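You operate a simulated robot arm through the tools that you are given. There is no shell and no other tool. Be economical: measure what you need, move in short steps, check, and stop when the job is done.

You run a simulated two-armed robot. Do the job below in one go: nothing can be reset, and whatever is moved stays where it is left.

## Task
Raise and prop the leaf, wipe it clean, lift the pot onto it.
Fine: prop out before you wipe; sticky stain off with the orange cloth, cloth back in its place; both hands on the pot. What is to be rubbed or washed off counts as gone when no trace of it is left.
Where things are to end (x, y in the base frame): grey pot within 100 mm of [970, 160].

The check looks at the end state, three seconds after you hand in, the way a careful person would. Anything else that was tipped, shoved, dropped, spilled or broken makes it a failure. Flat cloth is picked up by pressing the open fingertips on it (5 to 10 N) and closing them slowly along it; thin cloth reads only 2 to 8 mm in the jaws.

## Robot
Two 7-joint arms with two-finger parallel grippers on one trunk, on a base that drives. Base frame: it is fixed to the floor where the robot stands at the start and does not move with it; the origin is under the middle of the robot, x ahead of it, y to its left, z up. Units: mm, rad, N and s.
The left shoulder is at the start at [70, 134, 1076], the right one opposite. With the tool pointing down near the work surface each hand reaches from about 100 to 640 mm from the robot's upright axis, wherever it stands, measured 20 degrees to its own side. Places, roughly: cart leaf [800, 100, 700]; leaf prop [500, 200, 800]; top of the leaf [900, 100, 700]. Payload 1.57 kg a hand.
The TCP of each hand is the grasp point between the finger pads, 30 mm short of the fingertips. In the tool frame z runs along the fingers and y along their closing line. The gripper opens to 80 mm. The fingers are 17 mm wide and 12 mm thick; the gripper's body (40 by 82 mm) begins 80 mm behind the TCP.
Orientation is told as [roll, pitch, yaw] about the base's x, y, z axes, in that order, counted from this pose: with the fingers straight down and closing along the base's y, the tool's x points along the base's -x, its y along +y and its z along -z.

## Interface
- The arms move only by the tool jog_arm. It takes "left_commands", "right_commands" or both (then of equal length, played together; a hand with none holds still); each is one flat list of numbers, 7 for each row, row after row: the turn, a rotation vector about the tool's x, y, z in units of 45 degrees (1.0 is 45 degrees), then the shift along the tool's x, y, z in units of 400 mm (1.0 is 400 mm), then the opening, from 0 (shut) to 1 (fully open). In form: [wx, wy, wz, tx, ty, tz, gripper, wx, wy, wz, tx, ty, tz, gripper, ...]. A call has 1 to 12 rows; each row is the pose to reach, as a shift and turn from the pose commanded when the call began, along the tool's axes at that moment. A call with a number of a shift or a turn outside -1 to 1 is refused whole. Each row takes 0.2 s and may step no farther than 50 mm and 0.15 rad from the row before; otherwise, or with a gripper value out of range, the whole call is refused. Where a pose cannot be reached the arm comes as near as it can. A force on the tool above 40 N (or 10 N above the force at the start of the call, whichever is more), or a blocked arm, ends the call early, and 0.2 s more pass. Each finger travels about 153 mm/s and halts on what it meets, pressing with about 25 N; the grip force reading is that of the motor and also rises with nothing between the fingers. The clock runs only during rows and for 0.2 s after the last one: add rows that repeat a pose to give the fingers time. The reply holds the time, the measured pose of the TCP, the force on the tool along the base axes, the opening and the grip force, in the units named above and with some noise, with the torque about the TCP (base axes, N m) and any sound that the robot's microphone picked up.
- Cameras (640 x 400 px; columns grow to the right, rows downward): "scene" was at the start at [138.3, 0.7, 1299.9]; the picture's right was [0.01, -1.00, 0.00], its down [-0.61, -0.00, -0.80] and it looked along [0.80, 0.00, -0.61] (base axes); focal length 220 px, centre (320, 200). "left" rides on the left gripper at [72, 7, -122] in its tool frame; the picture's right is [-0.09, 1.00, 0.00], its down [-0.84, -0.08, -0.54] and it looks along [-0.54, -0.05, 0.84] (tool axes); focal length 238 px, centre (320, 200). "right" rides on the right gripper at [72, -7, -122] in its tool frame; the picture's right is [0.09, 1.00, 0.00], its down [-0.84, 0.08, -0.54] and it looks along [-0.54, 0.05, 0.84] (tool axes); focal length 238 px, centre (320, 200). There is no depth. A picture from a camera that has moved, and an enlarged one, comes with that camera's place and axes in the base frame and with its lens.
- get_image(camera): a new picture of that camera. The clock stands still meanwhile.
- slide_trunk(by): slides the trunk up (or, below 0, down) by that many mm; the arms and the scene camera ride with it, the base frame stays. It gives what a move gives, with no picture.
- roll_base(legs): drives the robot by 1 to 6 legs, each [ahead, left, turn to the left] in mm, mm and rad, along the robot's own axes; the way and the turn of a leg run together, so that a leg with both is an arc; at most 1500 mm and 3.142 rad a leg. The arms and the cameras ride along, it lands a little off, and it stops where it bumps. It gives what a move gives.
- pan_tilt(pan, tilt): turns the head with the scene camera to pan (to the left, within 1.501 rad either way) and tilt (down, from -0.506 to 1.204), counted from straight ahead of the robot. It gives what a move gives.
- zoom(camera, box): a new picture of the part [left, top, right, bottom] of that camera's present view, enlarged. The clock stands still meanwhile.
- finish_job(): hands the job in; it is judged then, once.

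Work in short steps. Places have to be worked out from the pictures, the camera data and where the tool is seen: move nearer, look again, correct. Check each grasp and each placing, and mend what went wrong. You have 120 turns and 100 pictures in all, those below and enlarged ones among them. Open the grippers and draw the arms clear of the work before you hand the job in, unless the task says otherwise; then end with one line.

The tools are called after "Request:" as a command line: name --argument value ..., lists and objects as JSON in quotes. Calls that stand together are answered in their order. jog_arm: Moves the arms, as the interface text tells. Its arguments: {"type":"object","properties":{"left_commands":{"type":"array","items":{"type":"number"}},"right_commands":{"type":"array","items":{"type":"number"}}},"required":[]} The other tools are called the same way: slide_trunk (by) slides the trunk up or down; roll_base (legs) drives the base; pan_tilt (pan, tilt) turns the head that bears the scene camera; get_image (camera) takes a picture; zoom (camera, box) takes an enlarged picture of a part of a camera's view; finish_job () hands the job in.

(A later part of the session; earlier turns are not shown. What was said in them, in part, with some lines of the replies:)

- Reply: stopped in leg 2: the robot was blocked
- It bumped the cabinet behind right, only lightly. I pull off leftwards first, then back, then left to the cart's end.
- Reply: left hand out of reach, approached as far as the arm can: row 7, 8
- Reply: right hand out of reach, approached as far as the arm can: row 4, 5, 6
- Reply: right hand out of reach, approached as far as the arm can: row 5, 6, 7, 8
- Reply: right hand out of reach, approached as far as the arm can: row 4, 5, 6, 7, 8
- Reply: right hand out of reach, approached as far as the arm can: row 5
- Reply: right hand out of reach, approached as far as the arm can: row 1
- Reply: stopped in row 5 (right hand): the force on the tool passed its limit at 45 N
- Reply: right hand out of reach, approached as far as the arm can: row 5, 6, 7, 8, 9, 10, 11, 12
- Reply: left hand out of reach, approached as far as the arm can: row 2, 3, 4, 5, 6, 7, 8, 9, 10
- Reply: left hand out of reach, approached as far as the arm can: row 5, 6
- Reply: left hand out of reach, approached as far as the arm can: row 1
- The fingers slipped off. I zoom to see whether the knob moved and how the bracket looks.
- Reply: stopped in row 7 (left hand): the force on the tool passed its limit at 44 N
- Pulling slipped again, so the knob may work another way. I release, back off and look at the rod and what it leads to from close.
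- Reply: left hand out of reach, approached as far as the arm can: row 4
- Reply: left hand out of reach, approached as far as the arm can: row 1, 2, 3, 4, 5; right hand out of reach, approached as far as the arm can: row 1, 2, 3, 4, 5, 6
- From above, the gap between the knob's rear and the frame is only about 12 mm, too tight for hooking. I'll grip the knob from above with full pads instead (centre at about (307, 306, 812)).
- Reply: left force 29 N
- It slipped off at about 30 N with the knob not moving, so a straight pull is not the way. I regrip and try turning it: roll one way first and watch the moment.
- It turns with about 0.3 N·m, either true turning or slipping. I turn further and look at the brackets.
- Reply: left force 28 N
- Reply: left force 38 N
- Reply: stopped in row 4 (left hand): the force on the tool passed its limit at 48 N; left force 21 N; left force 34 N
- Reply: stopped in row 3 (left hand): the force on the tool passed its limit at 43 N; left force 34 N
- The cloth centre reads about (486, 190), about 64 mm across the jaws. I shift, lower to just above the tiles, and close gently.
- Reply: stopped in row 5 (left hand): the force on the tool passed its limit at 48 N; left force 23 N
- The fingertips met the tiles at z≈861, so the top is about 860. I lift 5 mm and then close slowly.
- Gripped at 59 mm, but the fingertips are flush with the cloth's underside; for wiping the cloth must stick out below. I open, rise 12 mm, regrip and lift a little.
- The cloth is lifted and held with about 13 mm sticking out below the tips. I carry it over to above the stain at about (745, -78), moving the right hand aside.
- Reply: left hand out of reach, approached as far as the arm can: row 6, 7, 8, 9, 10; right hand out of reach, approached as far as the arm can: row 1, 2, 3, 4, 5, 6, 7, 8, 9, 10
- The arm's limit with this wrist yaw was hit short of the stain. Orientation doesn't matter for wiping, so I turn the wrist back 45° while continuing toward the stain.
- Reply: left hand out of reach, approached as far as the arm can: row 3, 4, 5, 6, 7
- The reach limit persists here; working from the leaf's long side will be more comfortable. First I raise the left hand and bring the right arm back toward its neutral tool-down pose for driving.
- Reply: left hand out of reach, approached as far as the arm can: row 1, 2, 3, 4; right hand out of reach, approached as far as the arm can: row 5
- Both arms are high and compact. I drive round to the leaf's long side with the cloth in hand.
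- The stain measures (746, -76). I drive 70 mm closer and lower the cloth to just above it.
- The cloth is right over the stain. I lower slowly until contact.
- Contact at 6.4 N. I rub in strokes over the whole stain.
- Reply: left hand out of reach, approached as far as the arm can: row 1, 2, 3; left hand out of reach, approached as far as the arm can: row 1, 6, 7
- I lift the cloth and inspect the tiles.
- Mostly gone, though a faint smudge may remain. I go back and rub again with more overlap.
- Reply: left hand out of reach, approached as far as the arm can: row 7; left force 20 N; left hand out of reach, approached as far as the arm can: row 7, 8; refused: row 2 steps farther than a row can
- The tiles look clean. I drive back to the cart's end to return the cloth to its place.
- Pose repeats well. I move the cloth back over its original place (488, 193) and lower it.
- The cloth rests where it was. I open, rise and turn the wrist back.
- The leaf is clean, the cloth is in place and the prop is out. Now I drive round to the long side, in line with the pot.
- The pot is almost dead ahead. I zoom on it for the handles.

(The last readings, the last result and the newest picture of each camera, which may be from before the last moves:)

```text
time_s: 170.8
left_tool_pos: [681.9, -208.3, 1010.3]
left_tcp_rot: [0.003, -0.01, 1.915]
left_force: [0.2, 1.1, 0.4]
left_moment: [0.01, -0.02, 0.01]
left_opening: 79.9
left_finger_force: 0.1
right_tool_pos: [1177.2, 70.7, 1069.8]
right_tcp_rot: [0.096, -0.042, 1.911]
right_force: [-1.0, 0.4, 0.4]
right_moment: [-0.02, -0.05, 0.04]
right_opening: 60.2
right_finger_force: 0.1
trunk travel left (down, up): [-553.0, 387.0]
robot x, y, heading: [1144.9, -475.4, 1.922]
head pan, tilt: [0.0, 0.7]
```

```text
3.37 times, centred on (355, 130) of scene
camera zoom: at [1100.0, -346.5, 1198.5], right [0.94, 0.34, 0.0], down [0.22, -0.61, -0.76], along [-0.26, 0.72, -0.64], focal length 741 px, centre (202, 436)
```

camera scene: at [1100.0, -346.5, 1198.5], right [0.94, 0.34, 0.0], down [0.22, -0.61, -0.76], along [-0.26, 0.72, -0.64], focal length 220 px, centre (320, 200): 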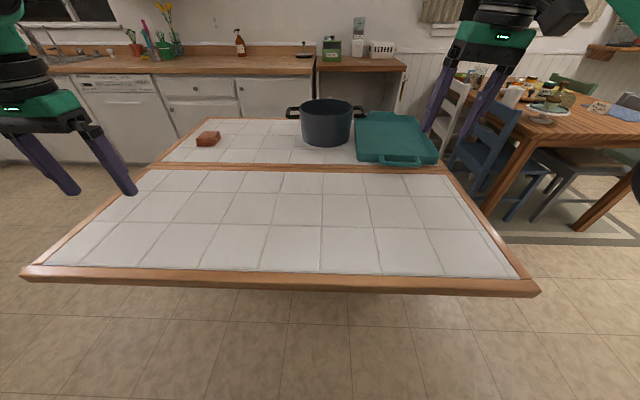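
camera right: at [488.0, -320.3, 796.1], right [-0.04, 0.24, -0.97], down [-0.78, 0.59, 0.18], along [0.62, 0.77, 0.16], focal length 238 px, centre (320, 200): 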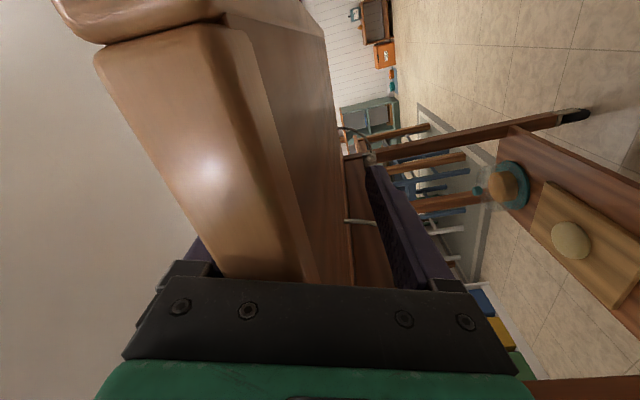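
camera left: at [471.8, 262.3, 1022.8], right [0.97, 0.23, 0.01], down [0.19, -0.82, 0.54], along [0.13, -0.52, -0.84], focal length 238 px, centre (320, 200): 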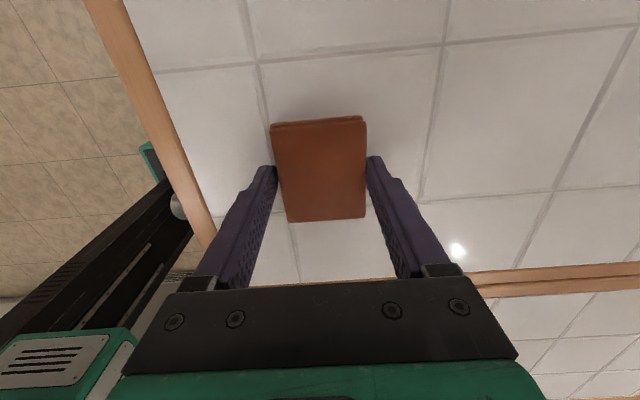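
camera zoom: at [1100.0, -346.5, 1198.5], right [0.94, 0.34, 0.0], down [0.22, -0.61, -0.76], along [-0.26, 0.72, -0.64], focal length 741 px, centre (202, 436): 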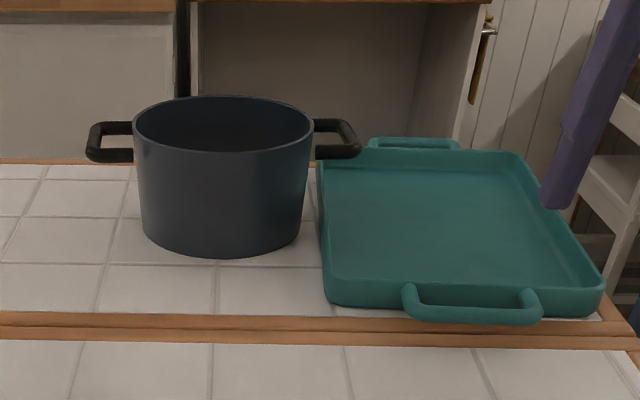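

Pot centre is about 885 mm ahead, 23 mm right; handle bars lie ±130 mm from its centre at z≈950, running fore-aft. I raise the trunk 80 mm and drive 150 mm closer over the leaf edge.

Request:
slide_trunk --by 80

Request:
roll_base --legs '[[145, -22, 0]]'

Request:
jog_arm --left_commands '[0, -0.1667, 0, -0.09, -0.09, 0.0, 1, 0, -0.333, 0, -0.18, -0.18, 0.0, 1, 0, -0.5, 0, -0.25, -0.27, 0.0, 1, 0, -0.667, 0, -0.3, -0.36, 0, 1, 0, -0.833, 0, -0.36, -0.45, 0.0, 1, 0, -1, 0, -0.42, -0.53, 0.0, 1]' --right_commands '[0, -0.1667, 0, -0.03, 0.03, 0, 1, 0, -0.333, 0, -0.06, 0.06, 0, 1, 0, -0.5, 0, -0.09, 0.1, 0, 1, 0, -0.667, 0, -0.12, 0.14, 0, 1, 0, -0.833, 0, -0.15, 0.18, 0, 1, 0, -1, 0, -0.2, 0.21, 0, 1]'

Request:
get_image --camera "scene"

```text
time_s: 172.0
left_tool_pos: [681.9, -208.5, 1090.2]
left_tcp_rot: [0.003, -0.008, 1.915]
left_force: [0.1, 0.3, -0.2]
left_moment: [0.02, 0.05, 0.0]
left_opening: 79.8
left_finger_force: 0.2
right_tool_pos: [1177.3, 71.5, 1150.1]
right_tcp_rot: [0.096, -0.044, 1.908]
right_force: [-0.2, 0.7, 0.6]
right_moment: [0.02, -0.01, -0.01]
right_opening: 59.9
right_finger_force: 0.0
trunk travel left (down, up): [-633.0, 307.0]
robot x, y, heading: [1143.1, -474.3, 1.922]
head pan, tilt: [0.0, 0.7]
```

```text
time_s: 173.3
left_tool_pos: [653.4, -66.5, 1090.4]
left_tcp_rot: [0.005, -0.011, 1.915]
left_force: [0.3, 0.5, -0.9]
left_moment: [-0.01, -0.04, 0.01]
left_opening: 80.0
left_finger_force: 0.0
right_tool_pos: [1149.2, 211.8, 1151.5]
right_tcp_rot: [0.093, -0.046, 1.908]
right_force: [0.9, 0.0, 0.2]
right_moment: [0.04, -0.03, 0.01]
right_opening: 59.9
right_finger_force: 0.0
trunk travel left (down, up): [-633.0, 307.0]
robot x, y, heading: [1114.7, -331.8, 1.924]
head pan, tilt: [0.0, 0.7]
```

```text
refused: row 1 steps farther than a row can; nothing moved
```

```text
24 pictures are left
camera scene: at [1071.3, -205.7, 1278.8], right [0.94, 0.34, 0.0], down [0.22, -0.6, -0.77], along [-0.26, 0.72, -0.64], focal length 220 px, centre (320, 200)
```

scene: 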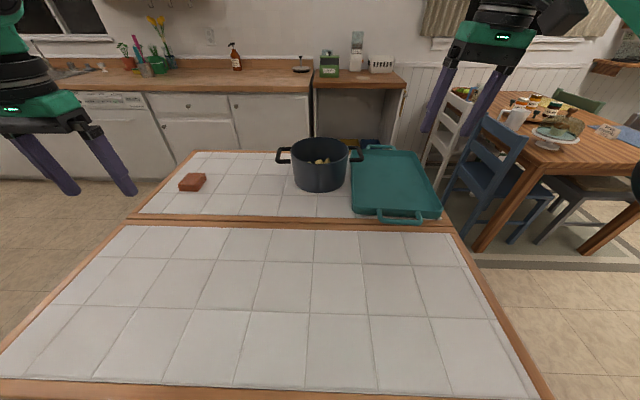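

Pot centred at about (740, -2) in the robot frame. I bring both hands, pitched 45° forward, to pre-grasp points behind and above the handles.

Request:
jog_arm --left_commands '[0, -0.125, 0, -0.0844, -0.0675, 0.026, 1, 0, -0.25, 0, -0.1688, -0.135, 0.052, 1, 0, -0.375, 0, -0.253, -0.2025, 0.078, 1, 0, -0.5, 0, -0.3375, -0.27, 0.104, 1, 0, -0.625, 0, -0.422, -0.3375, 0.13, 1, 0, -0.75, 0, -0.506, -0.405, 0.156, 1, 0, -0.875, 0, -0.59, -0.4725, 0.182, 1, 0, -1, 0, -0.675, -0.54, 0.2075, 1]' --right_commands '[0, -0.125, 0, -0.056, 0.03, 0.045, 1, 0, -0.25, 0, -0.1125, 0.059, 0.09, 1, 0, -0.375, 0, -0.169, 0.089, 0.135, 1, 0, -0.5, 0, -0.225, 0.119, 0.18, 1, 0, -0.625, 0, -0.281, 0.148, 0.225, 1, 0, -0.75, 0, -0.3375, 0.178, 0.27, 1, 0, -0.875, 0, -0.394, 0.208, 0.315, 1, 0, -1, 0, -0.45, 0.2375, 0.36, 1]'

Request:
get_image --camera "scene"

```text
time_s: 175.2
left_tool_pos: [759.2, 248.4, 1007.0]
left_tcp_rot: [-0.002, -0.794, 1.916]
left_force: [0.6, -0.9, 0.2]
left_moment: [-0.01, 0.02, 0.01]
left_opening: 80.1
left_finger_force: 0.0
left hand out of reach, approached as far as the arm can: row 8
right_tool_pos: [983.3, 353.9, 1023.6]
right_tcp_rot: [0.141, -0.826, 1.81]
right_force: [-0.3, -0.3, 0.3]
right_moment: [0.01, -0.05, 0.01]
right_opening: 79.9
right_finger_force: 0.0
trunk travel left (down, up): [-633.0, 307.0]
robot x, y, heading: [1115.9, -331.4, 1.918]
head pan, tilt: [0.0, 0.7]
```

```text
23 pictures are left
camera scene: at [1069.9, -202.5, 1278.4], right [0.94, 0.34, 0.0], down [0.22, -0.61, -0.76], along [-0.26, 0.72, -0.65], focal length 220 px, centre (320, 200)
```

scene: 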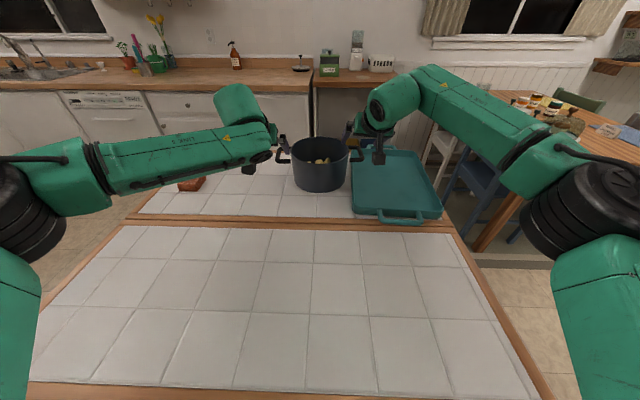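

Both arms reached well. I check each hand camera.

Request:
get_image --camera "left"

Request:
get_image --camera "right"

```text
22 pictures are left
camera left: at [799.5, 116.3, 1042.3], right [-0.96, -0.28, 0.07], down [0.01, 0.21, 0.98], along [-0.28, 0.94, -0.2], focal length 238 px, centre (320, 200)
```

left: 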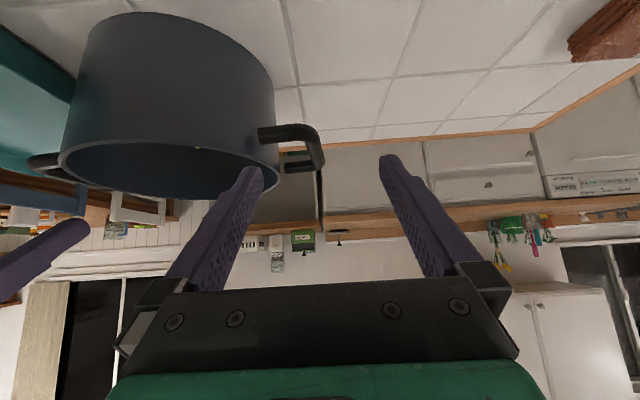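

```text
21 pictures are left
camera right: at [1038.4, 226.7, 1051.2], right [-0.92, -0.39, 0.03], down [-0.04, 0.16, 0.99], along [-0.39, 0.91, -0.16], focal length 238 px, centre (320, 200)
```

right: 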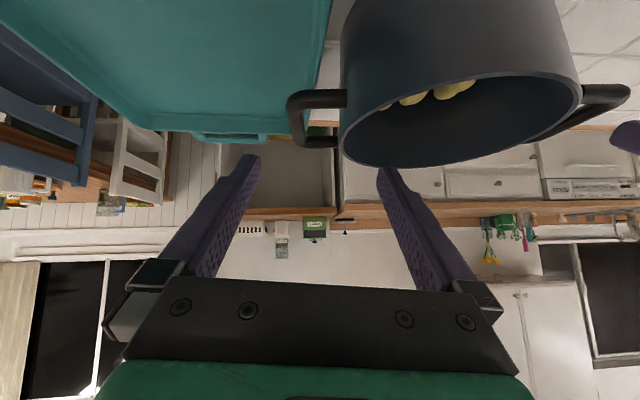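

Handle bars in the robot frame: left at y≈132, right at y≈-126, mid x≈748, with a ~33 mm gap to the pot wall. I set the openings to 40 mm, align, and advance 40 mm.

Request:
jog_arm --left_commands '[0, 0, 0, -0.022, -0.01, 0, 0.5, 0, 0, 0, -0.022, -0.01, 0, 0.5, 0, 0, 0, -0.022, -0.01, 0.05, 0.5, 0, 0, 0, -0.022, -0.01, 0.1, 0.5]' --right_commands '[0, 0, 0, 0.02, -0.052, 0, 0.5, 0, 0, 0, 0.044, -0.052, 0, 0.5, 0, 0, 0, 0.044, -0.052, 0.05, 0.5, 0, 0, 0, 0.044, -0.052, 0.1, 0.5]'

Request:
get_image --camera "left"

Request:
get_image --camera "right"

```text
time_s: 176.2
left_tool_pos: [746.0, 252.9, 986.7]
left_tcp_rot: [0.001, -0.794, 1.913]
left_force: [-0.6, 0.2, 0.5]
left_moment: [0.0, 0.0, 0.0]
left_opening: 39.9
left_finger_force: 0.0
left hand out of reach, approached as far as the arm can: row 1, 2, 3, 4
right_tool_pos: [993.5, 377.0, 981.3]
right_tcp_rot: [0.14, -0.823, 1.81]
right_force: [-0.2, 0.0, -0.5]
right_moment: [0.01, 0.04, -0.01]
right_opening: 40.4
right_finger_force: 0.1
trunk travel left (down, up): [-633.0, 307.0]
robot x, y, heading: [1116.6, -328.7, 1.926]
head pan, tilt: [0.0, 0.7]
```

```text
20 pictures are left
camera left: at [785.2, 120.1, 1021.3], right [-0.96, -0.27, 0.07], down [0.01, 0.21, 0.98], along [-0.28, 0.94, -0.2], focal length 238 px, centre (320, 200)
```

left: 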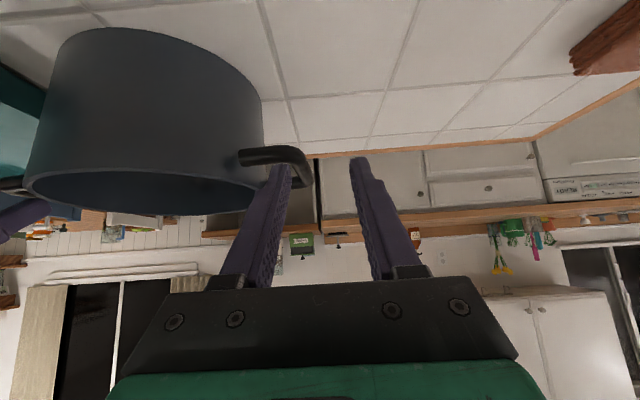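

```text
19 pictures are left
camera right: at [1048.9, 248.7, 1009.8], right [-0.92, -0.39, 0.03], down [-0.04, 0.16, 0.99], along [-0.39, 0.91, -0.16], focal length 238 px, centre (320, 200)
```

right: 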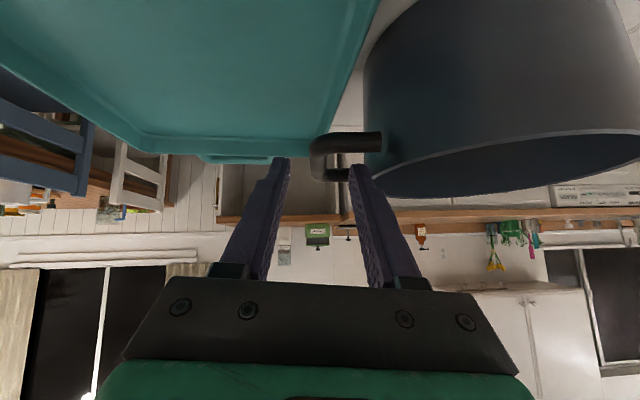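

The left arm is at its forward limit. I raise the trunk 40 mm and drive 30 mm closer, so the left hand can finish with a flatter pitch.

Request:
slide_trunk --by 40

Request:
roll_base --legs '[[30, 0, 0]]'

Request:
jog_arm --left_commands '[0, -0.15, 0, 0, -0.03, 0, 0.5, 0, -0.3, 0, 0, -0.03, 0, 0.5, 0, -0.44, 0, 0, -0.03, 0, 0.5]' --right_commands '[0, 0, 0, 0, 0, 0, 0.5, 0, 0, 0, 0, 0, 0, 0.5, 0, 0, 0, 0, 0, 0, 0.5]'

```text
time_s: 177.0
left_tool_pos: [745.5, 252.9, 1028.2]
left_tcp_rot: [0.004, -0.795, 1.911]
left_force: [-0.3, 0.3, -0.8]
left_moment: [0.0, 0.01, -0.02]
left_opening: 40.1
left_finger_force: 0.0
right_tool_pos: [994.2, 374.7, 1023.0]
right_tcp_rot: [0.14, -0.824, 1.809]
right_force: [-0.5, 0.2, -0.1]
right_moment: [-0.01, 0.0, 0.01]
right_opening: 40.1
right_finger_force: 0.0
trunk travel left (down, up): [-673.0, 267.0]
robot x, y, heading: [1115.4, -331.9, 1.918]
head pan, tilt: [0.0, 0.7]
```

```text
time_s: 177.8
left_tool_pos: [736.9, 276.7, 1031.1]
left_tcp_rot: [0.004, -0.799, 1.911]
left_force: [-0.4, 0.8, 0.9]
left_moment: [0.02, 0.02, 0.02]
left_opening: 39.9
left_finger_force: 0.0
right_tool_pos: [984.0, 399.2, 1025.9]
right_tcp_rot: [0.14, -0.83, 1.809]
right_force: [0.4, -0.5, 0.6]
right_moment: [0.0, 0.01, -0.01]
right_opening: 40.5
right_finger_force: 0.1
trunk travel left (down, up): [-673.0, 267.0]
robot x, y, heading: [1106.2, -305.2, 1.923]
head pan, tilt: [0.0, 0.7]
```

```text
time_s: 178.6
left_tool_pos: [746.2, 284.4, 1027.5]
left_tcp_rot: [0.002, -1.14, 1.913]
left_force: [-0.1, 0.6, 0.2]
left_moment: [-0.01, -0.02, -0.03]
left_opening: 40.1
left_finger_force: 0.1
right_tool_pos: [983.2, 404.3, 1023.1]
right_tcp_rot: [0.141, -0.824, 1.81]
right_force: [0.7, -0.1, -0.2]
right_moment: [0.01, -0.03, 0.01]
right_opening: 40.0
right_finger_force: 0.0
trunk travel left (down, up): [-673.0, 267.0]
robot x, y, heading: [1103.8, -302.1, 1.926]
head pan, tilt: [0.0, 0.7]
```

Now I bring both hands perpendicular onto the handle lines, then look before the final advance.

Request:
jog_arm --left_commands '[0, 0, 0, 0.06, -0.011, 0, 0.5, 0, 0, 0, 0.117, -0.011, 0, 0.5, 0, 0, 0, 0.117, -0.011, 0.04, 0.5]' --right_commands '[0, 0, 0, 0.05, -0.005, 0, 0.5, 0, 0, 0, 0.106, -0.005, 0, 0.5, 0, 0, 0, 0.106, -0.005, 0.04, 0.5]'

Request:
get_image --camera "left"

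Request:
get_image --camera "right"

```text
time_s: 179.4
left_tool_pos: [751.6, 282.0, 976.2]
left_tcp_rot: [0.003, -1.139, 1.909]
left_force: [-0.6, -0.1, -0.8]
left_moment: [-0.05, 0.0, -0.01]
left_opening: 39.8
left_finger_force: 0.1
right_tool_pos: [987.2, 388.4, 979.9]
right_tcp_rot: [0.141, -0.824, 1.808]
right_force: [0.1, -0.1, 0.0]
right_moment: [-0.03, 0.01, -0.03]
right_opening: 40.0
right_finger_force: 0.1
trunk travel left (down, up): [-673.0, 267.0]
robot x, y, heading: [1106.2, -300.3, 1.925]
head pan, tilt: [0.0, 0.7]
```

```text
18 pictures are left
camera left: at [793.0, 145.5, 963.1], right [-0.95, -0.3, 0.09], down [0.12, -0.11, 0.99], along [-0.29, 0.95, 0.14], focal length 238 px, centre (320, 200)
```

left: 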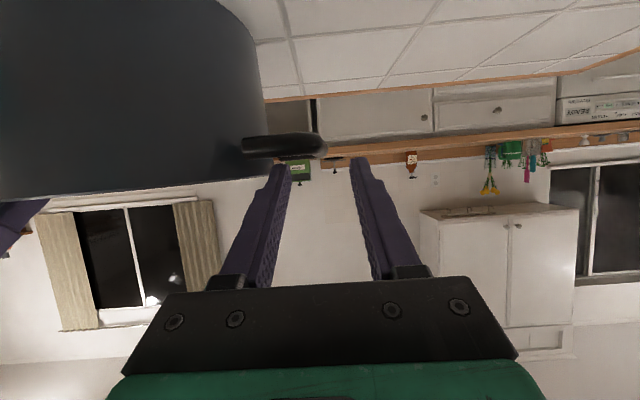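

```text
17 pictures are left
camera right: at [1042.3, 260.6, 1007.1], right [-0.92, -0.39, 0.03], down [-0.04, 0.16, 0.99], along [-0.39, 0.91, -0.17], focal length 238 px, centre (320, 200)
```

right: 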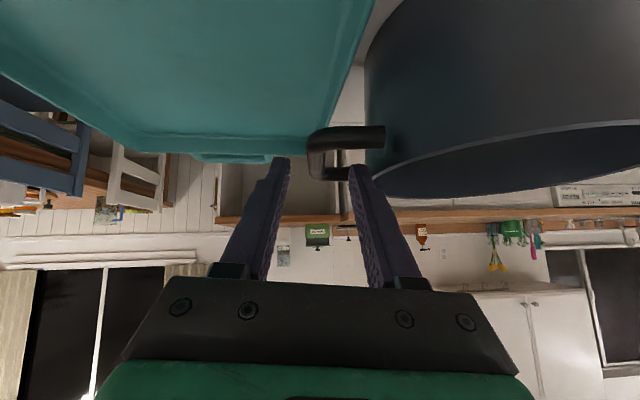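

Both hands line up with the bars (z≈950 confirmed). I advance the remaining 40–50 mm and close slowly on the handles.

Request:
jog_arm --left_commands '[0, 0, 0, -0.007, 0, 0.04, 0.5, 0, 0, 0, -0.007, 0, 0.08, 0.5, 0, 0, 0, -0.007, 0, 0.125, 0.5]' --right_commands '[0, 0, 0, 0, 0, 0.035, 0.5, 0, 0, 0, 0, 0, 0.07, 0.5, 0, 0, 0, 0, 0, 0.1065, 0.5]'

Request:
get_image --camera "left"

Request:
get_image --camera "right"

```text
time_s: 180.2
left_tool_pos: [727.8, 289.5, 975.1]
left_tcp_rot: [0.005, -1.142, 1.911]
left_force: [-0.3, -0.7, 1.0]
left_moment: [0.07, -0.01, -0.02]
left_opening: 40.3
left_finger_force: 0.3
left hand out of reach, approached as far as the arm can: row 1, 2, 3
right_tool_pos: [975.1, 416.0, 951.6]
right_tcp_rot: [0.143, -0.825, 1.81]
right_force: [0.3, 0.6, 0.0]
right_moment: [-0.01, 0.0, -0.01]
right_opening: 40.0
right_finger_force: 0.0
trunk travel left (down, up): [-673.0, 267.0]
robot x, y, heading: [1108.0, -301.0, 1.923]
head pan, tilt: [0.0, 0.7]
```

```text
16 pictures are left
camera left: at [768.1, 153.6, 961.3], right [-0.95, -0.3, 0.09], down [0.12, -0.11, 0.99], along [-0.28, 0.95, 0.14], focal length 238 px, centre (320, 200)
```

left: 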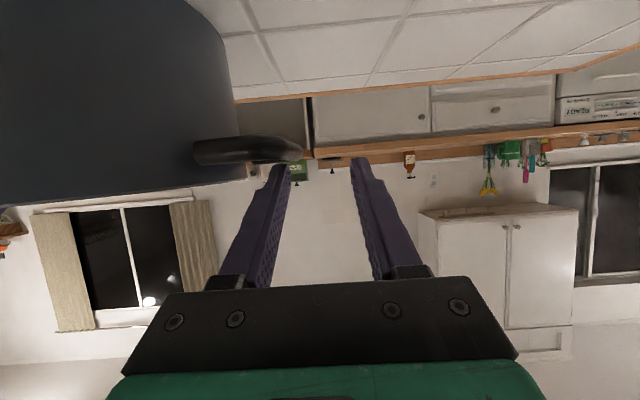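

```text
15 pictures are left
camera right: at [1029.6, 287.9, 980.2], right [-0.92, -0.39, 0.03], down [-0.04, 0.16, 0.99], along [-0.39, 0.91, -0.16], focal length 238 px, centre (320, 200)
```

right: 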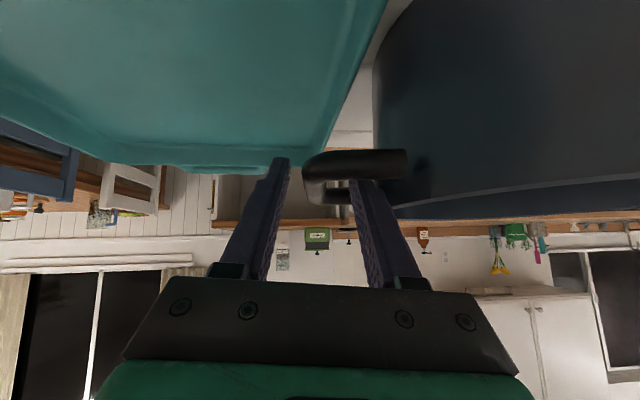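

The right hand is in place around its bar, but the left is stopped by a wrist limit that pushes it outward. I retract both, shift the base 45 mm to the right (easing the left wrist), and re-approach.

Request:
jog_arm --left_commands '[0, 0, 0, -0.02, 0, -0.06, 0.5, 0, 0, 0, -0.04, 0, -0.11, 0.5]' --right_commands '[0, 0, 0, 0, 0, -0.09, 0.5, 0, 0, 0, 0, 0, -0.17, 0.5]'

Request:
roll_base --legs '[[0, -45, 0]]'

```text
time_s: 180.8
left_tool_pos: [738.5, 257.0, 1009.5]
left_tcp_rot: [0.005, -1.141, 1.91]
left_force: [0.4, -0.1, -0.5]
left_moment: [-0.02, -0.01, -0.02]
left_opening: 40.1
left_finger_force: 0.0
right_tool_pos: [997.3, 369.2, 998.9]
right_tcp_rot: [0.141, -0.828, 1.809]
right_force: [1.1, -0.2, -0.3]
right_moment: [0.0, 0.0, -0.02]
right_opening: 40.2
right_finger_force: 0.1
trunk travel left (down, up): [-673.0, 267.0]
robot x, y, heading: [1105.4, -303.2, 1.918]
head pan, tilt: [0.0, 0.7]
```

```text
time_s: 181.7
left_tool_pos: [777.1, 273.0, 1007.1]
left_tcp_rot: [-0.001, -1.141, 1.917]
left_force: [-0.5, 0.3, -0.4]
left_moment: [-0.01, 0.01, -0.01]
left_opening: 40.2
left_finger_force: 0.1
right_tool_pos: [1035.3, 384.2, 998.6]
right_tcp_rot: [0.137, -0.825, 1.813]
right_force: [0.3, -0.4, -0.8]
right_moment: [-0.01, -0.02, -0.01]
right_opening: 40.1
right_finger_force: 0.1
trunk travel left (down, up): [-673.0, 267.0]
robot x, y, heading: [1152.1, -291.4, 1.923]
head pan, tilt: [0.0, 0.7]
```

Request:
jog_arm --left_commands '[0, 0, 0, 0.03, 0.026, 0, 0.5, 0, 0, 0, 0.058, 0.052, 0, 0.5, 0, 0, 0, 0.058, 0.052, 0.035, 0.5, 0, 0, 0, 0.058, 0.052, 0.07, 0.5]' --right_commands '[0, 0, 0, 0.007, 0.05, 0, 0.5, 0, 0, 0, 0.014, 0.099, 0, 0.5, 0, 0, 0, 0.014, 0.099, 0.035, 0.5, 0, 0, 0, 0.014, 0.099, 0.07, 0.5]'

```text
time_s: 182.7
left_tool_pos: [754.1, 282.4, 974.8]
left_tcp_rot: [0.001, -1.139, 1.916]
left_force: [0.0, 1.2, -0.2]
left_moment: [0.01, -0.01, 0.01]
left_opening: 39.9
left_finger_force: 0.1
right_tool_pos: [990.7, 388.0, 977.6]
right_tcp_rot: [0.139, -0.825, 1.812]
right_force: [0.3, 0.3, 0.5]
right_moment: [0.02, 0.03, -0.02]
right_opening: 39.9
right_finger_force: 0.0
trunk travel left (down, up): [-673.0, 267.0]
robot x, y, heading: [1149.5, -286.0, 1.926]
head pan, tilt: [0.0, 0.7]
```

Both reach freely now. Final advance onto the bars.

Request:
jog_arm --left_commands '[0, 0, 0, 0, 0.006, 0.035, 0.5, 0, 0, 0, 0, 0.006, 0.07, 0.5, 0, 0, 0, 0, 0.006, 0.1, 0.5]' --right_commands '[0, 0, 0, 0, 0, 0.035, 0.5, 0, 0, 0, 0, 0, 0.07, 0.5, 0, 0, 0, 0, 0, 0.1, 0.5]'

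Request:
get_image --camera "left"

```text
time_s: 183.5
left_tool_pos: [739.2, 307.0, 962.0]
left_tcp_rot: [0.001, -1.141, 1.912]
left_force: [0.1, 0.1, 0.9]
left_moment: [0.01, -0.01, 0.0]
left_opening: 40.2
left_finger_force: 0.1
left hand out of reach, approached as far as the arm can: row 3
right_tool_pos: [979.7, 414.2, 952.7]
right_tcp_rot: [0.141, -0.823, 1.81]
right_force: [-1.4, -0.2, 0.3]
right_moment: [0.01, 0.01, 0.0]
right_opening: 40.0
right_finger_force: 0.0
trunk travel left (down, up): [-673.0, 267.0]
robot x, y, heading: [1149.1, -287.6, 1.924]
head pan, tilt: [0.0, 0.7]
```

```text
14 pictures are left
camera left: at [779.4, 170.7, 948.9], right [-0.95, -0.3, 0.08], down [0.12, -0.11, 0.99], along [-0.29, 0.95, 0.14], focal length 238 px, centre (320, 200)
```

left: 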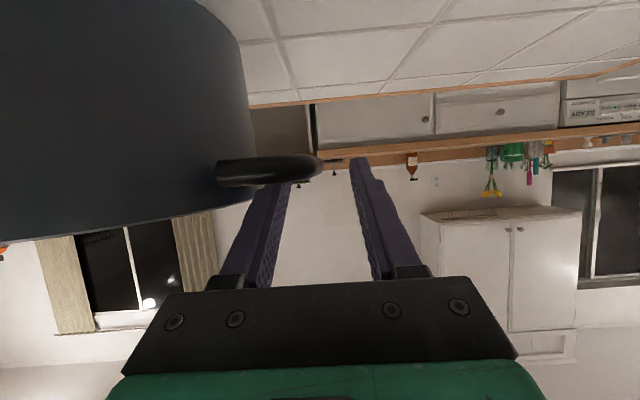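

The left inner finger is inside the loop. I close both grippers slowly.

Request:
jog_arm --left_commands '[0, 0, 0, 0.005, 0, 0, 0.42, 0, 0, 0, 0.005, 0, 0, 0.34, 0, 0, 0, 0.005, 0, 0, 0.26, 0, 0, 0, 0.005, 0, 0, 0.18, 0, 0, 0, 0.005, 0, 0, 0.1, 0, 0, 0, 0.005, 0, 0, 0]' --right_commands '[0, 0, 0, 0, 0, 0, 0.42, 0, 0, 0, 0, 0, 0, 0.34, 0, 0, 0, 0, 0, 0, 0.26, 0, 0, 0, 0, 0, 0, 0.18, 0, 0, 0, 0, 0, 0, 0.1, 0, 0, 0, 0, 0, 0, 0]'

Request:
get_image --camera "left"

Request:
get_image --camera "right"

```text
time_s: 184.9
left_tool_pos: [743.8, 307.6, 961.6]
left_tcp_rot: [0.002, -1.141, 1.904]
left_force: [26.6, 16.6, 0.3]
left_moment: [0.27, -0.23, 0.04]
left_opening: 14.9
left_finger_force: 25.4
right_tool_pos: [976.3, 412.1, 953.1]
right_tcp_rot: [0.148, -0.826, 1.813]
right_force: [-23.1, -14.2, -0.5]
right_moment: [-0.08, 0.1, 0.84]
right_opening: 14.0
right_finger_force: 24.7
trunk travel left (down, up): [-673.0, 267.0]
robot x, y, heading: [1147.8, -286.4, 1.923]
head pan, tilt: [0.0, 0.7]
```

```text
13 pictures are left
camera left: at [783.5, 171.1, 947.6], right [-0.95, -0.29, 0.08], down [0.12, -0.11, 0.99], along [-0.28, 0.95, 0.14], focal length 238 px, centre (320, 200)
```

left: 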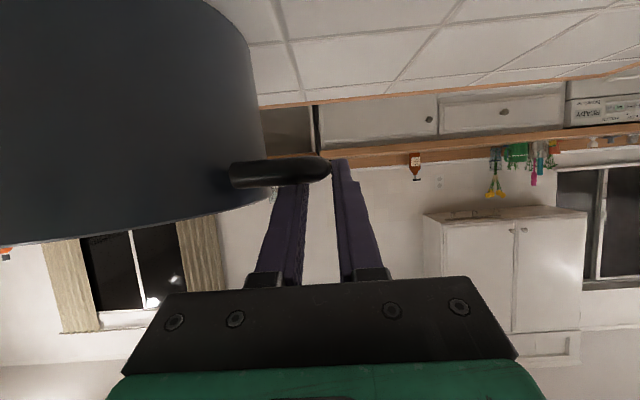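

```text
12 pictures are left
camera right: at [1033.5, 285.1, 980.0], right [-0.91, -0.4, 0.03], down [-0.04, 0.16, 0.99], along [-0.4, 0.9, -0.16], focal length 238 px, centre (320, 200)
```

right: 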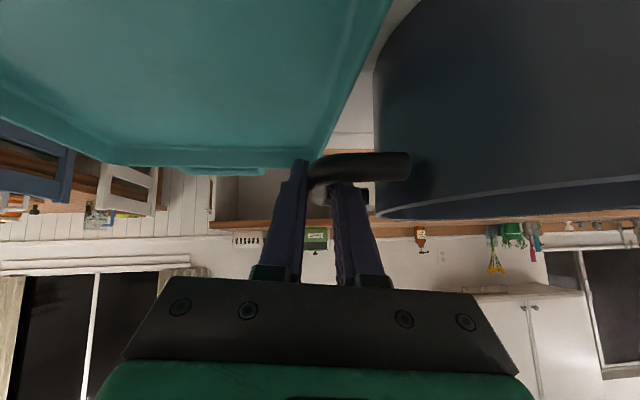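

Both bars are gripped (15 and 14 mm), with the hands pulling apart slightly. I relax that sideways load and then lift a little with the trunk.

Request:
jog_arm --left_commands '[0, 0, 0, 0, -0.008, 0, 0, 0, 0, 0, 0, -0.014, 0, 0]' --right_commands '[0, 0, 0, 0, 0.006, 0, 0, 0, 0, 0, 0, 0.012, 0, 0]'

Request:
slide_trunk --by 15

Request:
get_image --camera "scene"

```text
time_s: 185.5
left_tool_pos: [744.9, 305.3, 961.5]
left_tcp_rot: [0.006, -1.139, 1.91]
left_force: [15.8, 13.2, 0.2]
left_moment: [0.11, -0.23, 0.26]
left_opening: 15.0
left_finger_force: 25.1
left hand out of reach, approached as far as the arm can: row 2
right_tool_pos: [975.3, 410.8, 951.6]
right_tcp_rot: [0.142, -0.824, 1.813]
right_force: [-14.1, -13.4, 1.1]
right_moment: [-0.24, -0.05, 0.86]
right_opening: 14.5
right_finger_force: 25.1
trunk travel left (down, up): [-673.0, 267.0]
robot x, y, heading: [1152.9, -286.6, 1.927]
head pan, tilt: [0.0, 0.7]
```

```text
time_s: 186.1
left_tool_pos: [743.9, 306.9, 975.8]
left_tcp_rot: [0.004, -1.138, 1.913]
left_force: [14.5, 10.9, -5.7]
left_moment: [-0.26, -0.34, 0.25]
left_opening: 15.1
left_finger_force: 25.0
right_tool_pos: [975.2, 414.1, 965.8]
right_tcp_rot: [0.139, -0.822, 1.812]
right_force: [-14.1, -10.6, -6.2]
right_moment: [0.18, 0.14, 0.77]
right_opening: 14.6
right_finger_force: 25.3
trunk travel left (down, up): [-688.0, 252.0]
robot x, y, heading: [1150.1, -290.4, 1.924]
head pan, tilt: [0.0, 0.7]
```

```text
11 pictures are left
camera scene: at [1101.9, -158.9, 1333.3], right [0.94, 0.34, 0.0], down [0.22, -0.61, -0.76], along [-0.26, 0.72, -0.65], focal length 220 px, centre (320, 200)
```

scene: 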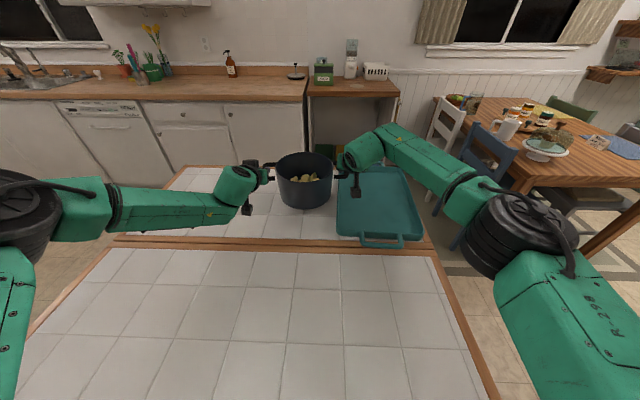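

The pot is lifted (about 6 N on each hand). I raise it 35 mm more and drive back 312 mm and 33 mm right to bring it over the leaf.

Request:
slide_trunk --by 35

Request:
roll_base --legs '[[-156, -17, 0], [-156, -16, 0]]'

Request:
get_image --camera "scene"

```text
time_s: 186.9
left_tool_pos: [742.4, 308.2, 1009.9]
left_tcp_rot: [0.003, -1.138, 1.912]
left_force: [13.4, 10.5, -6.5]
left_moment: [0.0, -0.19, 0.29]
left_opening: 14.6
left_finger_force: 24.8
right_tool_pos: [974.1, 416.2, 999.8]
right_tcp_rot: [0.141, -0.822, 1.813]
right_force: [-13.2, -10.9, -5.7]
right_moment: [-0.08, 0.13, 0.73]
right_opening: 14.3
right_finger_force: 25.0
trunk travel left (down, up): [-723.0, 217.0]
robot x, y, heading: [1149.2, -288.3, 1.929]
head pan, tilt: [0.0, 0.7]
```

```text
time_s: 189.3
left_tool_pos: [871.9, 48.5, 1009.4]
left_tcp_rot: [0.001, -1.135, 1.912]
left_force: [-1.2, 4.2, -4.5]
left_moment: [-0.48, -0.18, 0.51]
left_opening: 14.6
left_finger_force: 25.1
right_tool_pos: [1104.8, 153.6, 999.2]
right_tcp_rot: [0.136, -0.818, 1.814]
right_force: [2.0, -4.8, -5.5]
right_moment: [0.38, 0.14, 0.66]
right_opening: 14.4
right_finger_force: 25.2
trunk travel left (down, up): [-723.0, 217.0]
robot x, y, heading: [1277.0, -546.6, 1.923]
head pan, tilt: [0.0, 0.7]
stopped in leg 2: the robot was blocked; the commanded pose is now the measured one
```

```text
10 pictures are left
camera scene: at [1229.5, -418.0, 1368.3], right [0.94, 0.34, 0.0], down [0.22, -0.61, -0.76], along [-0.26, 0.72, -0.65], focal length 220 px, centre (320, 200)
```

scene: 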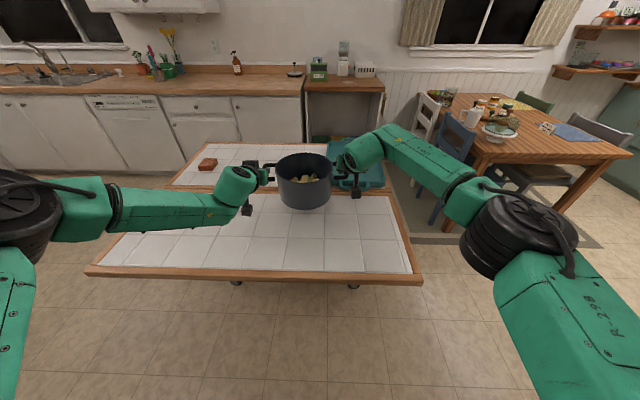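

The base met the shelf behind it, about 25 mm short. I ease forward 10 mm off it and pull the pot back 34 mm with both arms together.

Request:
roll_base --legs '[[10, 0, 0]]'

Request:
jog_arm --left_commands '[0, 0, 0, 0.009, 0, -0.019, 0, 0, 0, 0, 0.018, 0, -0.039, 0, 0, 0, 0, 0.027, 0, -0.058, 0, 0, 0, 0, 0.0355, 0, -0.0775, 0]' --right_commands '[0, 0, 0, 0.0145, 0.001, -0.016, 0, 0, 0, 0, 0.029, 0.002, -0.0315, 0, 0, 0, 0, 0.043, 0.003, -0.0475, 0, 0, 0, 0, 0.0575, 0.004, -0.063, 0]'

Request:
zoom --camera "scene" --box '[200, 120, 440, 280]'

```text
time_s: 190.0
left_tool_pos: [868.8, 56.7, 1012.7]
left_tcp_rot: [0.004, -1.139, 1.91]
left_force: [-1.0, 3.9, -5.1]
left_moment: [-0.04, -0.05, 0.54]
left_opening: 14.8
left_finger_force: 25.2
right_tool_pos: [1101.3, 162.2, 1001.7]
right_tcp_rot: [0.14, -0.821, 1.809]
right_force: [1.9, -5.2, -6.1]
right_moment: [-0.08, -0.04, 0.67]
right_opening: 14.3
right_finger_force: 24.6
trunk travel left (down, up): [-723.0, 217.0]
robot x, y, heading: [1268.4, -538.1, 1.918]
head pan, tilt: [0.0, 0.7]
```

```text
time_s: 191.0
left_tool_pos: [879.1, 26.1, 1009.9]
left_tcp_rot: [0.002, -1.137, 1.913]
left_force: [-4.2, 3.0, -6.8]
left_moment: [-0.11, -0.04, 0.6]
left_opening: 14.7
left_finger_force: 24.6
right_tool_pos: [1111.0, 130.7, 1000.3]
right_tcp_rot: [0.137, -0.819, 1.812]
right_force: [4.6, -3.1, -6.1]
right_moment: [0.01, 0.02, 0.66]
right_opening: 14.5
right_finger_force: 25.2
trunk travel left (down, up): [-723.0, 217.0]
robot x, y, heading: [1272.6, -536.1, 1.92]
head pan, tilt: [0.0, 0.7]
```

```text
2.50 times, centred on (320, 200) of scene
camera zoom: at [1225.8, -408.5, 1368.3], right [0.94, 0.34, 0.0], down [0.22, -0.61, -0.76], along [-0.26, 0.72, -0.65], focal length 550 px, centre (320, 200)
```

zoom: 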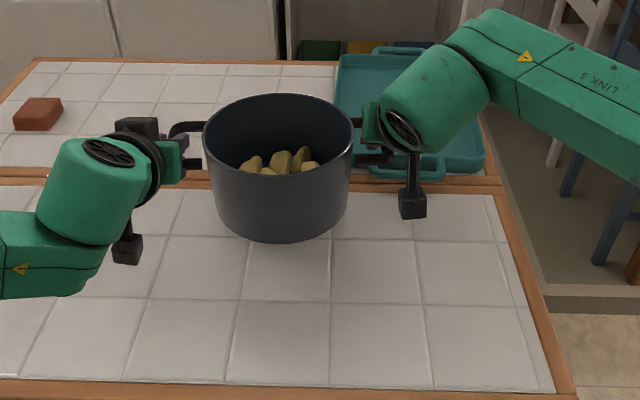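

The pot hovers at about (994, 89), with its base fully on the leaf side of the seam. I lower it.

Request:
slide_trunk --by -44

Request:
slide_trunk --by -5

```text
time_s: 191.9
left_tool_pos: [879.5, 26.6, 966.1]
left_tcp_rot: [0.005, -1.139, 1.912]
left_force: [-7.0, 1.7, -6.5]
left_moment: [-0.07, 0.02, 0.6]
left_opening: 14.6
left_finger_force: 25.1
right_tool_pos: [1111.1, 132.8, 956.8]
right_tcp_rot: [0.138, -0.821, 1.81]
right_force: [7.4, -1.3, -6.1]
right_moment: [-0.01, -0.04, 0.62]
right_opening: 14.5
right_finger_force: 25.0
trunk travel left (down, up): [-679.0, 261.0]
robot x, y, heading: [1270.9, -536.3, 1.923]
head pan, tilt: [0.0, 0.7]
```

```text
time_s: 192.4
left_tool_pos: [879.1, 25.6, 961.2]
left_tcp_rot: [0.004, -1.139, 1.91]
left_force: [-9.1, 2.7, -4.0]
left_moment: [0.29, 0.24, 0.69]
left_opening: 14.7
left_finger_force: 24.5
right_tool_pos: [1110.5, 131.0, 952.7]
right_tcp_rot: [0.14, -0.823, 1.81]
right_force: [8.3, 0.1, -1.5]
right_moment: [0.33, 0.13, 0.59]
right_opening: 14.7
right_finger_force: 25.2
trunk travel left (down, up): [-674.0, 266.0]
robot x, y, heading: [1270.9, -538.8, 1.918]
head pan, tilt: [0.0, 0.7]
```

The load is coming off. I lower 3 mm more, then open both grippers to 40 mm.

Request:
slide_trunk --by -3

Request:
jog_arm --left_commands '[0, 0, 0, 0, 0, 0, 0.22, 0, 0, 0, 0, 0, 0, 0.3, 0, 0, 0, 0, 0, 0, 0.4, 0, 0, 0, 0, 0, 0, 0.48, 0, 0, 0, 0, 0, 0, 0.48]' --right_commands '[0, 0, 0, 0, 0, 0, 0.22, 0, 0, 0, 0, 0, 0, 0.3, 0, 0, 0, 0, 0, 0, 0.4, 0, 0, 0, 0, 0, 0, 0.48, 0, 0, 0, 0, 0, 0, 0.48]'

Request:
zoom --camera "scene" --box '[200, 120, 440, 280]'

```text
time_s: 192.9
left_tool_pos: [880.2, 24.5, 960.8]
left_tcp_rot: [0.003, -1.143, 1.911]
left_force: [-9.8, 0.7, 1.4]
left_moment: [0.64, 0.45, 0.69]
left_opening: 14.7
left_finger_force: 25.0
right_tool_pos: [1111.7, 131.5, 952.9]
right_tcp_rot: [0.14, -0.825, 1.809]
right_force: [8.7, 3.9, 5.8]
right_moment: [0.73, 0.29, 0.61]
right_opening: 14.4
right_finger_force: 25.2
trunk travel left (down, up): [-671.0, 269.0]
robot x, y, heading: [1273.0, -539.5, 1.922]
head pan, tilt: [0.0, 0.7]
```

```text
time_s: 194.1
left_tool_pos: [879.7, 24.5, 959.8]
left_tcp_rot: [0.004, -1.14, 1.91]
left_force: [0.5, -0.9, -0.1]
left_moment: [0.03, 0.0, -0.01]
left_opening: 38.4
left_finger_force: 0.1
right_tool_pos: [1112.1, 130.5, 949.4]
right_tcp_rot: [0.139, -0.822, 1.81]
right_force: [0.4, -0.5, 0.2]
right_moment: [0.0, 0.01, 0.03]
right_opening: 38.6
right_finger_force: 0.0
trunk travel left (down, up): [-671.0, 269.0]
robot x, y, heading: [1272.5, -537.0, 1.919]
head pan, tilt: [0.0, 0.7]
```

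```text
2.50 times, centred on (320, 200) of scene
camera zoom: at [1226.7, -410.5, 1316.6], right [0.94, 0.34, 0.0], down [0.22, -0.61, -0.76], along [-0.26, 0.72, -0.64], focal length 550 px, centre (320, 200)
```

zoom: 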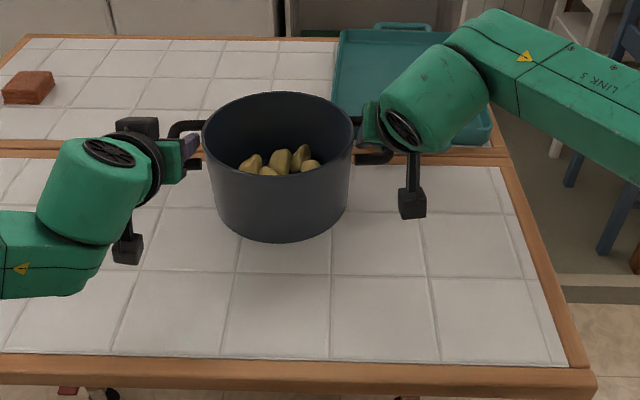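

The pot stands on the leaf with its load released. I retract both hands straight back along the fingers, then up.

Request:
jog_arm --left_commands '[0, 0, 0, -0.006, 0, -0.04, 0.48, 0, 0, 0, -0.01, 0, -0.08, 0.48, 0, 0, 0, -0.02, 0, -0.13, 0.48, 0, 0, 0, -0.04, 0, -0.2, 0.48, 0, 0, 0, -0.12, 0.02, -0.25, 0.48, 0, 0, 0, -0.22, 0.04, -0.25, 0.48, 0, 0, 0, -0.3, 0.06, -0.25, 0.48]' --right_commands '[0, 0, 0, 0, 0, -0.04, 0.48, 0, 0, 0, 0, 0, -0.08, 0.48, 0, 0, 0, 0, 0, -0.13, 0.48, 0, 0, 0, 0, 0, -0.2, 0.48, 0, 0, 0, -0.05, -0.02, -0.28, 0.48, 0, 0, 0, -0.1, -0.04, -0.36, 0.48, 0, 0, 0, -0.12, -0.06, -0.42, 0.48]'

Request:
get_image --camera "scene"

```text
time_s: 195.7
left_tool_pos: [871.6, -22.8, 1111.3]
left_tcp_rot: [0.005, -1.141, 1.905]
left_force: [0.4, -0.3, 0.3]
left_moment: [0.0, 0.03, -0.04]
left_opening: 38.1
left_finger_force: 0.0
right_tool_pos: [1179.5, 56.0, 1096.2]
right_tcp_rot: [0.14, -0.823, 1.81]
right_force: [0.3, 0.9, -0.3]
right_moment: [-0.02, 0.03, -0.01]
right_opening: 38.4
right_finger_force: 0.1
trunk travel left (down, up): [-671.0, 269.0]
robot x, y, heading: [1272.5, -539.0, 1.921]
head pan, tilt: [0.0, 0.7]
```

```text
7 pictures are left
camera scene: at [1227.9, -411.2, 1316.6], right [0.94, 0.34, 0.0], down [0.22, -0.6, -0.77], along [-0.26, 0.72, -0.64], focal length 220 px, centre (320, 200)
```

scene: 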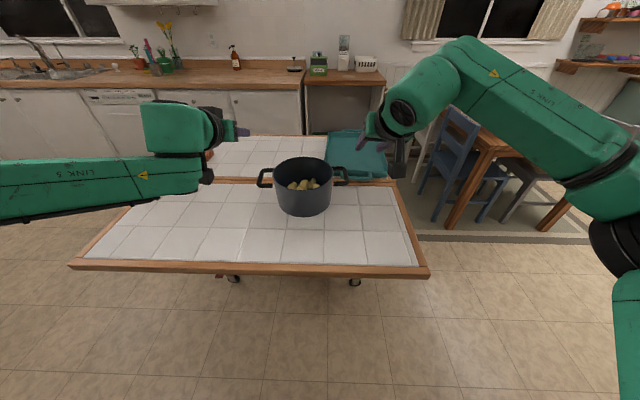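

The pot stands at about (986, 93), about 69 mm from the target point and fully on the leaf. I draw the arms back and look toward the shelf that the base touched.

Request:
jog_arm --left_commands '[0, 0, 0, 0.03, 0.03, -0.07, 0.6, 0, 0, 0, 0.06, 0.06, -0.14, 0.6, 0, 0, 0, 0.09, 0.09, -0.21, 0.6, 0, 0, 0, 0.12, 0.12, -0.28, 0.8, 0, 0, 0, 0.15, 0.15, -0.34, 1]' --right_commands '[0, 0, 0, 0.05, -0.02, -0.055, 0.6, 0, 0, 0, 0.1, -0.04, -0.11, 0.6, 0, 0, 0, 0.15, -0.06, -0.165, 0.6, 0, 0, 0, 0.2, -0.08, -0.22, 0.8, 0, 0, 0, 0.25, -0.1, -0.278, 1]'

Request:
pan_tilt --pan -1.5 --tilt 0.6

Request:
get_image --camera "scene"

```text
time_s: 196.9
left_tool_pos: [866.1, -159.5, 1113.5]
left_tcp_rot: [0.008, -1.139, 1.906]
left_force: [-0.6, 1.5, 0.2]
left_moment: [0.04, -0.02, 0.05]
left_opening: 79.8
left_finger_force: 0.1
left hand out of reach, approached as far as the arm can: row 5
right_tool_pos: [1266.5, -69.9, 1093.7]
right_tcp_rot: [0.14, -0.821, 1.81]
right_force: [0.5, -0.1, 0.3]
right_moment: [0.02, 0.02, 0.03]
right_opening: 79.9
right_finger_force: 0.0
trunk travel left (down, up): [-671.0, 269.0]
robot x, y, heading: [1270.5, -538.1, 1.919]
head pan, tilt: [0.0, 0.7]
```

```text
time_s: 198.5
left_tool_pos: [865.8, -159.4, 1114.5]
left_tcp_rot: [0.003, -1.14, 1.909]
left_force: [-0.2, 1.2, 0.5]
left_moment: [0.03, 0.01, -0.02]
left_opening: 79.8
left_finger_force: 0.0
right_tool_pos: [1267.0, -68.7, 1093.7]
right_tcp_rot: [0.139, -0.823, 1.811]
right_force: [0.4, 0.8, 0.3]
right_moment: [0.01, 0.02, 0.0]
right_opening: 80.2
right_finger_force: 0.0
trunk travel left (down, up): [-671.0, 269.0]
robot x, y, heading: [1269.2, -540.7, 1.92]
head pan, tilt: [-1.499, 0.6]
```

```text
6 pictures are left
camera scene: at [1336.5, -454.2, 1325.2], right [0.41, -0.91, 0.0], down [-0.52, -0.23, -0.83], along [0.75, 0.34, -0.56], focal length 220 px, centre (320, 200)
```

scene: 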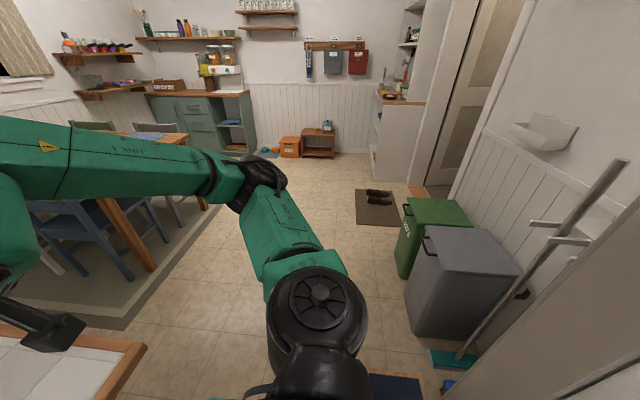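

The stool seems consistent with its original place. I tilt down once more to check beside the base.

Request:
pan_tilt --pan -1.5 --tilt 1.1

Request:
get_image --camera "scene"

```text
time_s: 199.5
left_tool_pos: [864.9, -158.9, 1113.8]
left_tcp_rot: [0.004, -1.138, 1.911]
left_force: [0.0, 0.4, 0.2]
left_moment: [0.0, 0.0, -0.01]
left_opening: 80.0
left_finger_force: 0.2
right_tool_pos: [1265.6, -69.2, 1093.6]
right_tcp_rot: [0.14, -0.821, 1.808]
right_force: [0.2, 1.0, -0.2]
right_moment: [-0.02, -0.03, -0.02]
right_opening: 80.1
right_finger_force: 0.1
trunk travel left (down, up): [-671.0, 269.0]
robot x, y, heading: [1273.9, -534.6, 1.92]
head pan, tilt: [-1.499, 1.1]
```

```text
5 pictures are left
camera scene: at [1313.5, -464.5, 1286.6], right [0.41, -0.91, 0.0], down [-0.81, -0.36, -0.45], along [0.42, 0.19, -0.89], focal length 220 px, centre (320, 200)
```

scene: 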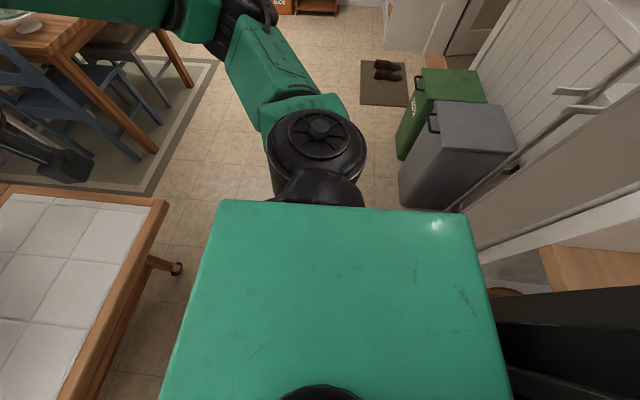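

The torso hides it. I strafe left 400 mm (arms high and clear of the pot) and look back toward the stool and shelf.

Request:
roll_base --legs '[[15, 400, 0]]'

Request:
pan_tilt --pan -1.5 --tilt 0.75

Request:
get_image --camera "scene"

```text
time_s: 202.0
left_tool_pos: [485.7, -283.1, 1115.1]
left_tcp_rot: [0.004, -1.139, 1.913]
left_force: [-0.3, -0.2, 1.2]
left_moment: [-0.01, -0.02, 0.01]
left_opening: 79.9
left_finger_force: 0.1
right_tool_pos: [884.8, -192.3, 1093.6]
right_tcp_rot: [0.139, -0.823, 1.813]
right_force: [0.4, -0.7, 0.1]
right_moment: [0.02, 0.03, -0.01]
right_opening: 80.0
right_finger_force: 0.1
trunk travel left (down, up): [-671.0, 269.0]
robot x, y, heading: [893.8, -661.3, 1.924]
head pan, tilt: [-1.499, 1.1]
```

```text
time_s: 202.8
left_tool_pos: [484.3, -283.3, 1115.1]
left_tcp_rot: [0.004, -1.14, 1.913]
left_force: [-0.1, 0.1, 0.3]
left_moment: [-0.01, 0.0, 0.02]
left_opening: 80.2
left_finger_force: 0.0
right_tool_pos: [885.4, -193.1, 1093.5]
right_tcp_rot: [0.14, -0.823, 1.812]
right_force: [-0.1, 0.2, -0.2]
right_moment: [0.04, -0.02, 0.0]
right_opening: 80.0
right_finger_force: 0.1
trunk travel left (down, up): [-671.0, 269.0]
robot x, y, heading: [893.9, -657.1, 1.922]
head pan, tilt: [-1.499, 0.75]
```

```text
4 pictures are left
camera scene: at [952.2, -579.0, 1312.3], right [0.41, -0.91, 0.0], down [-0.62, -0.28, -0.73], along [0.67, 0.3, -0.68], focal length 220 px, centre (320, 200)
```

scene: 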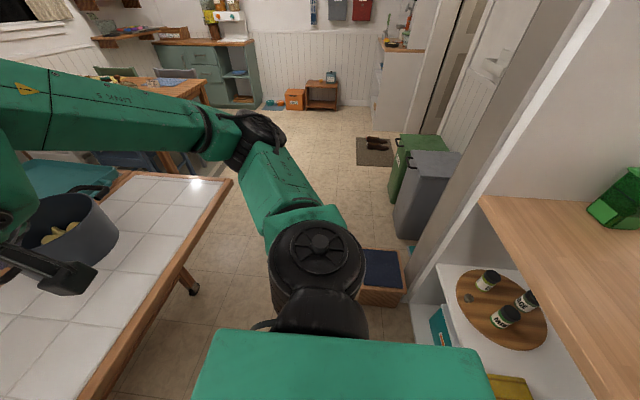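

The stool and shelf items are undisturbed and standing in their places. One last look at the cart, cloth, pot and prop.

Request:
pan_tilt --pan 0.0 --tilt 0.75

Request:
get_image --camera "scene"

```text
time_s: 204.4
left_tool_pos: [484.6, -283.8, 1114.6]
left_tcp_rot: [0.005, -1.139, 1.913]
left_force: [-1.2, 0.5, 0.2]
left_moment: [-0.03, 0.03, 0.02]
left_opening: 80.2
left_finger_force: 0.0
right_tool_pos: [885.7, -192.1, 1094.6]
right_tcp_rot: [0.138, -0.822, 1.814]
right_force: [0.7, 0.0, 0.1]
right_moment: [0.02, 0.02, -0.02]
right_opening: 80.2
right_finger_force: 0.0
trunk travel left (down, up): [-671.0, 269.0]
robot x, y, heading: [890.7, -663.3, 1.919]
head pan, tilt: [0.0, 0.75]
```

```text
3 pictures are left
camera scene: at [848.2, -535.3, 1312.3], right [0.94, 0.34, 0.0], down [0.24, -0.64, -0.73], along [-0.25, 0.69, -0.68], focal length 220 px, centre (320, 200)
```

scene: 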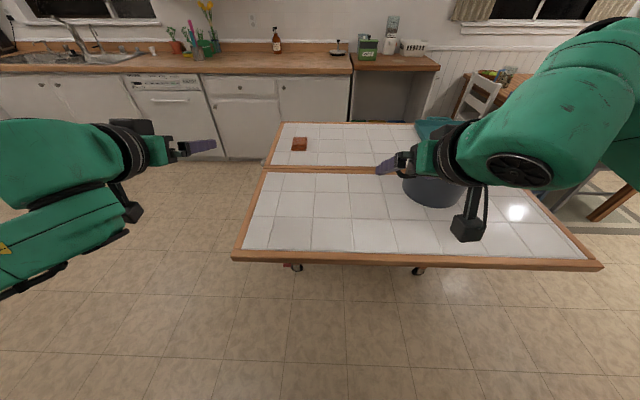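

The leaf is level, propped and clean. The cloth is back in its place, the pot stands on the leaf, and the grippers are open and clear above the work.

Request:
finish_job

```text
The job is handed in.
```

The job is handed in: the leaf is raised with its prop out, the stain no longer shows, the cloth is back in its place, and the pot was lifted on with both hands. The pot stands about 70 mm from [970, 160] by my measurement, within the 100 mm limit. The base bumped furniture twice, once at a cabinet and once at what was probably the shelf behind it. A look around afterwards showed the stool and the visible shelf items still in place.
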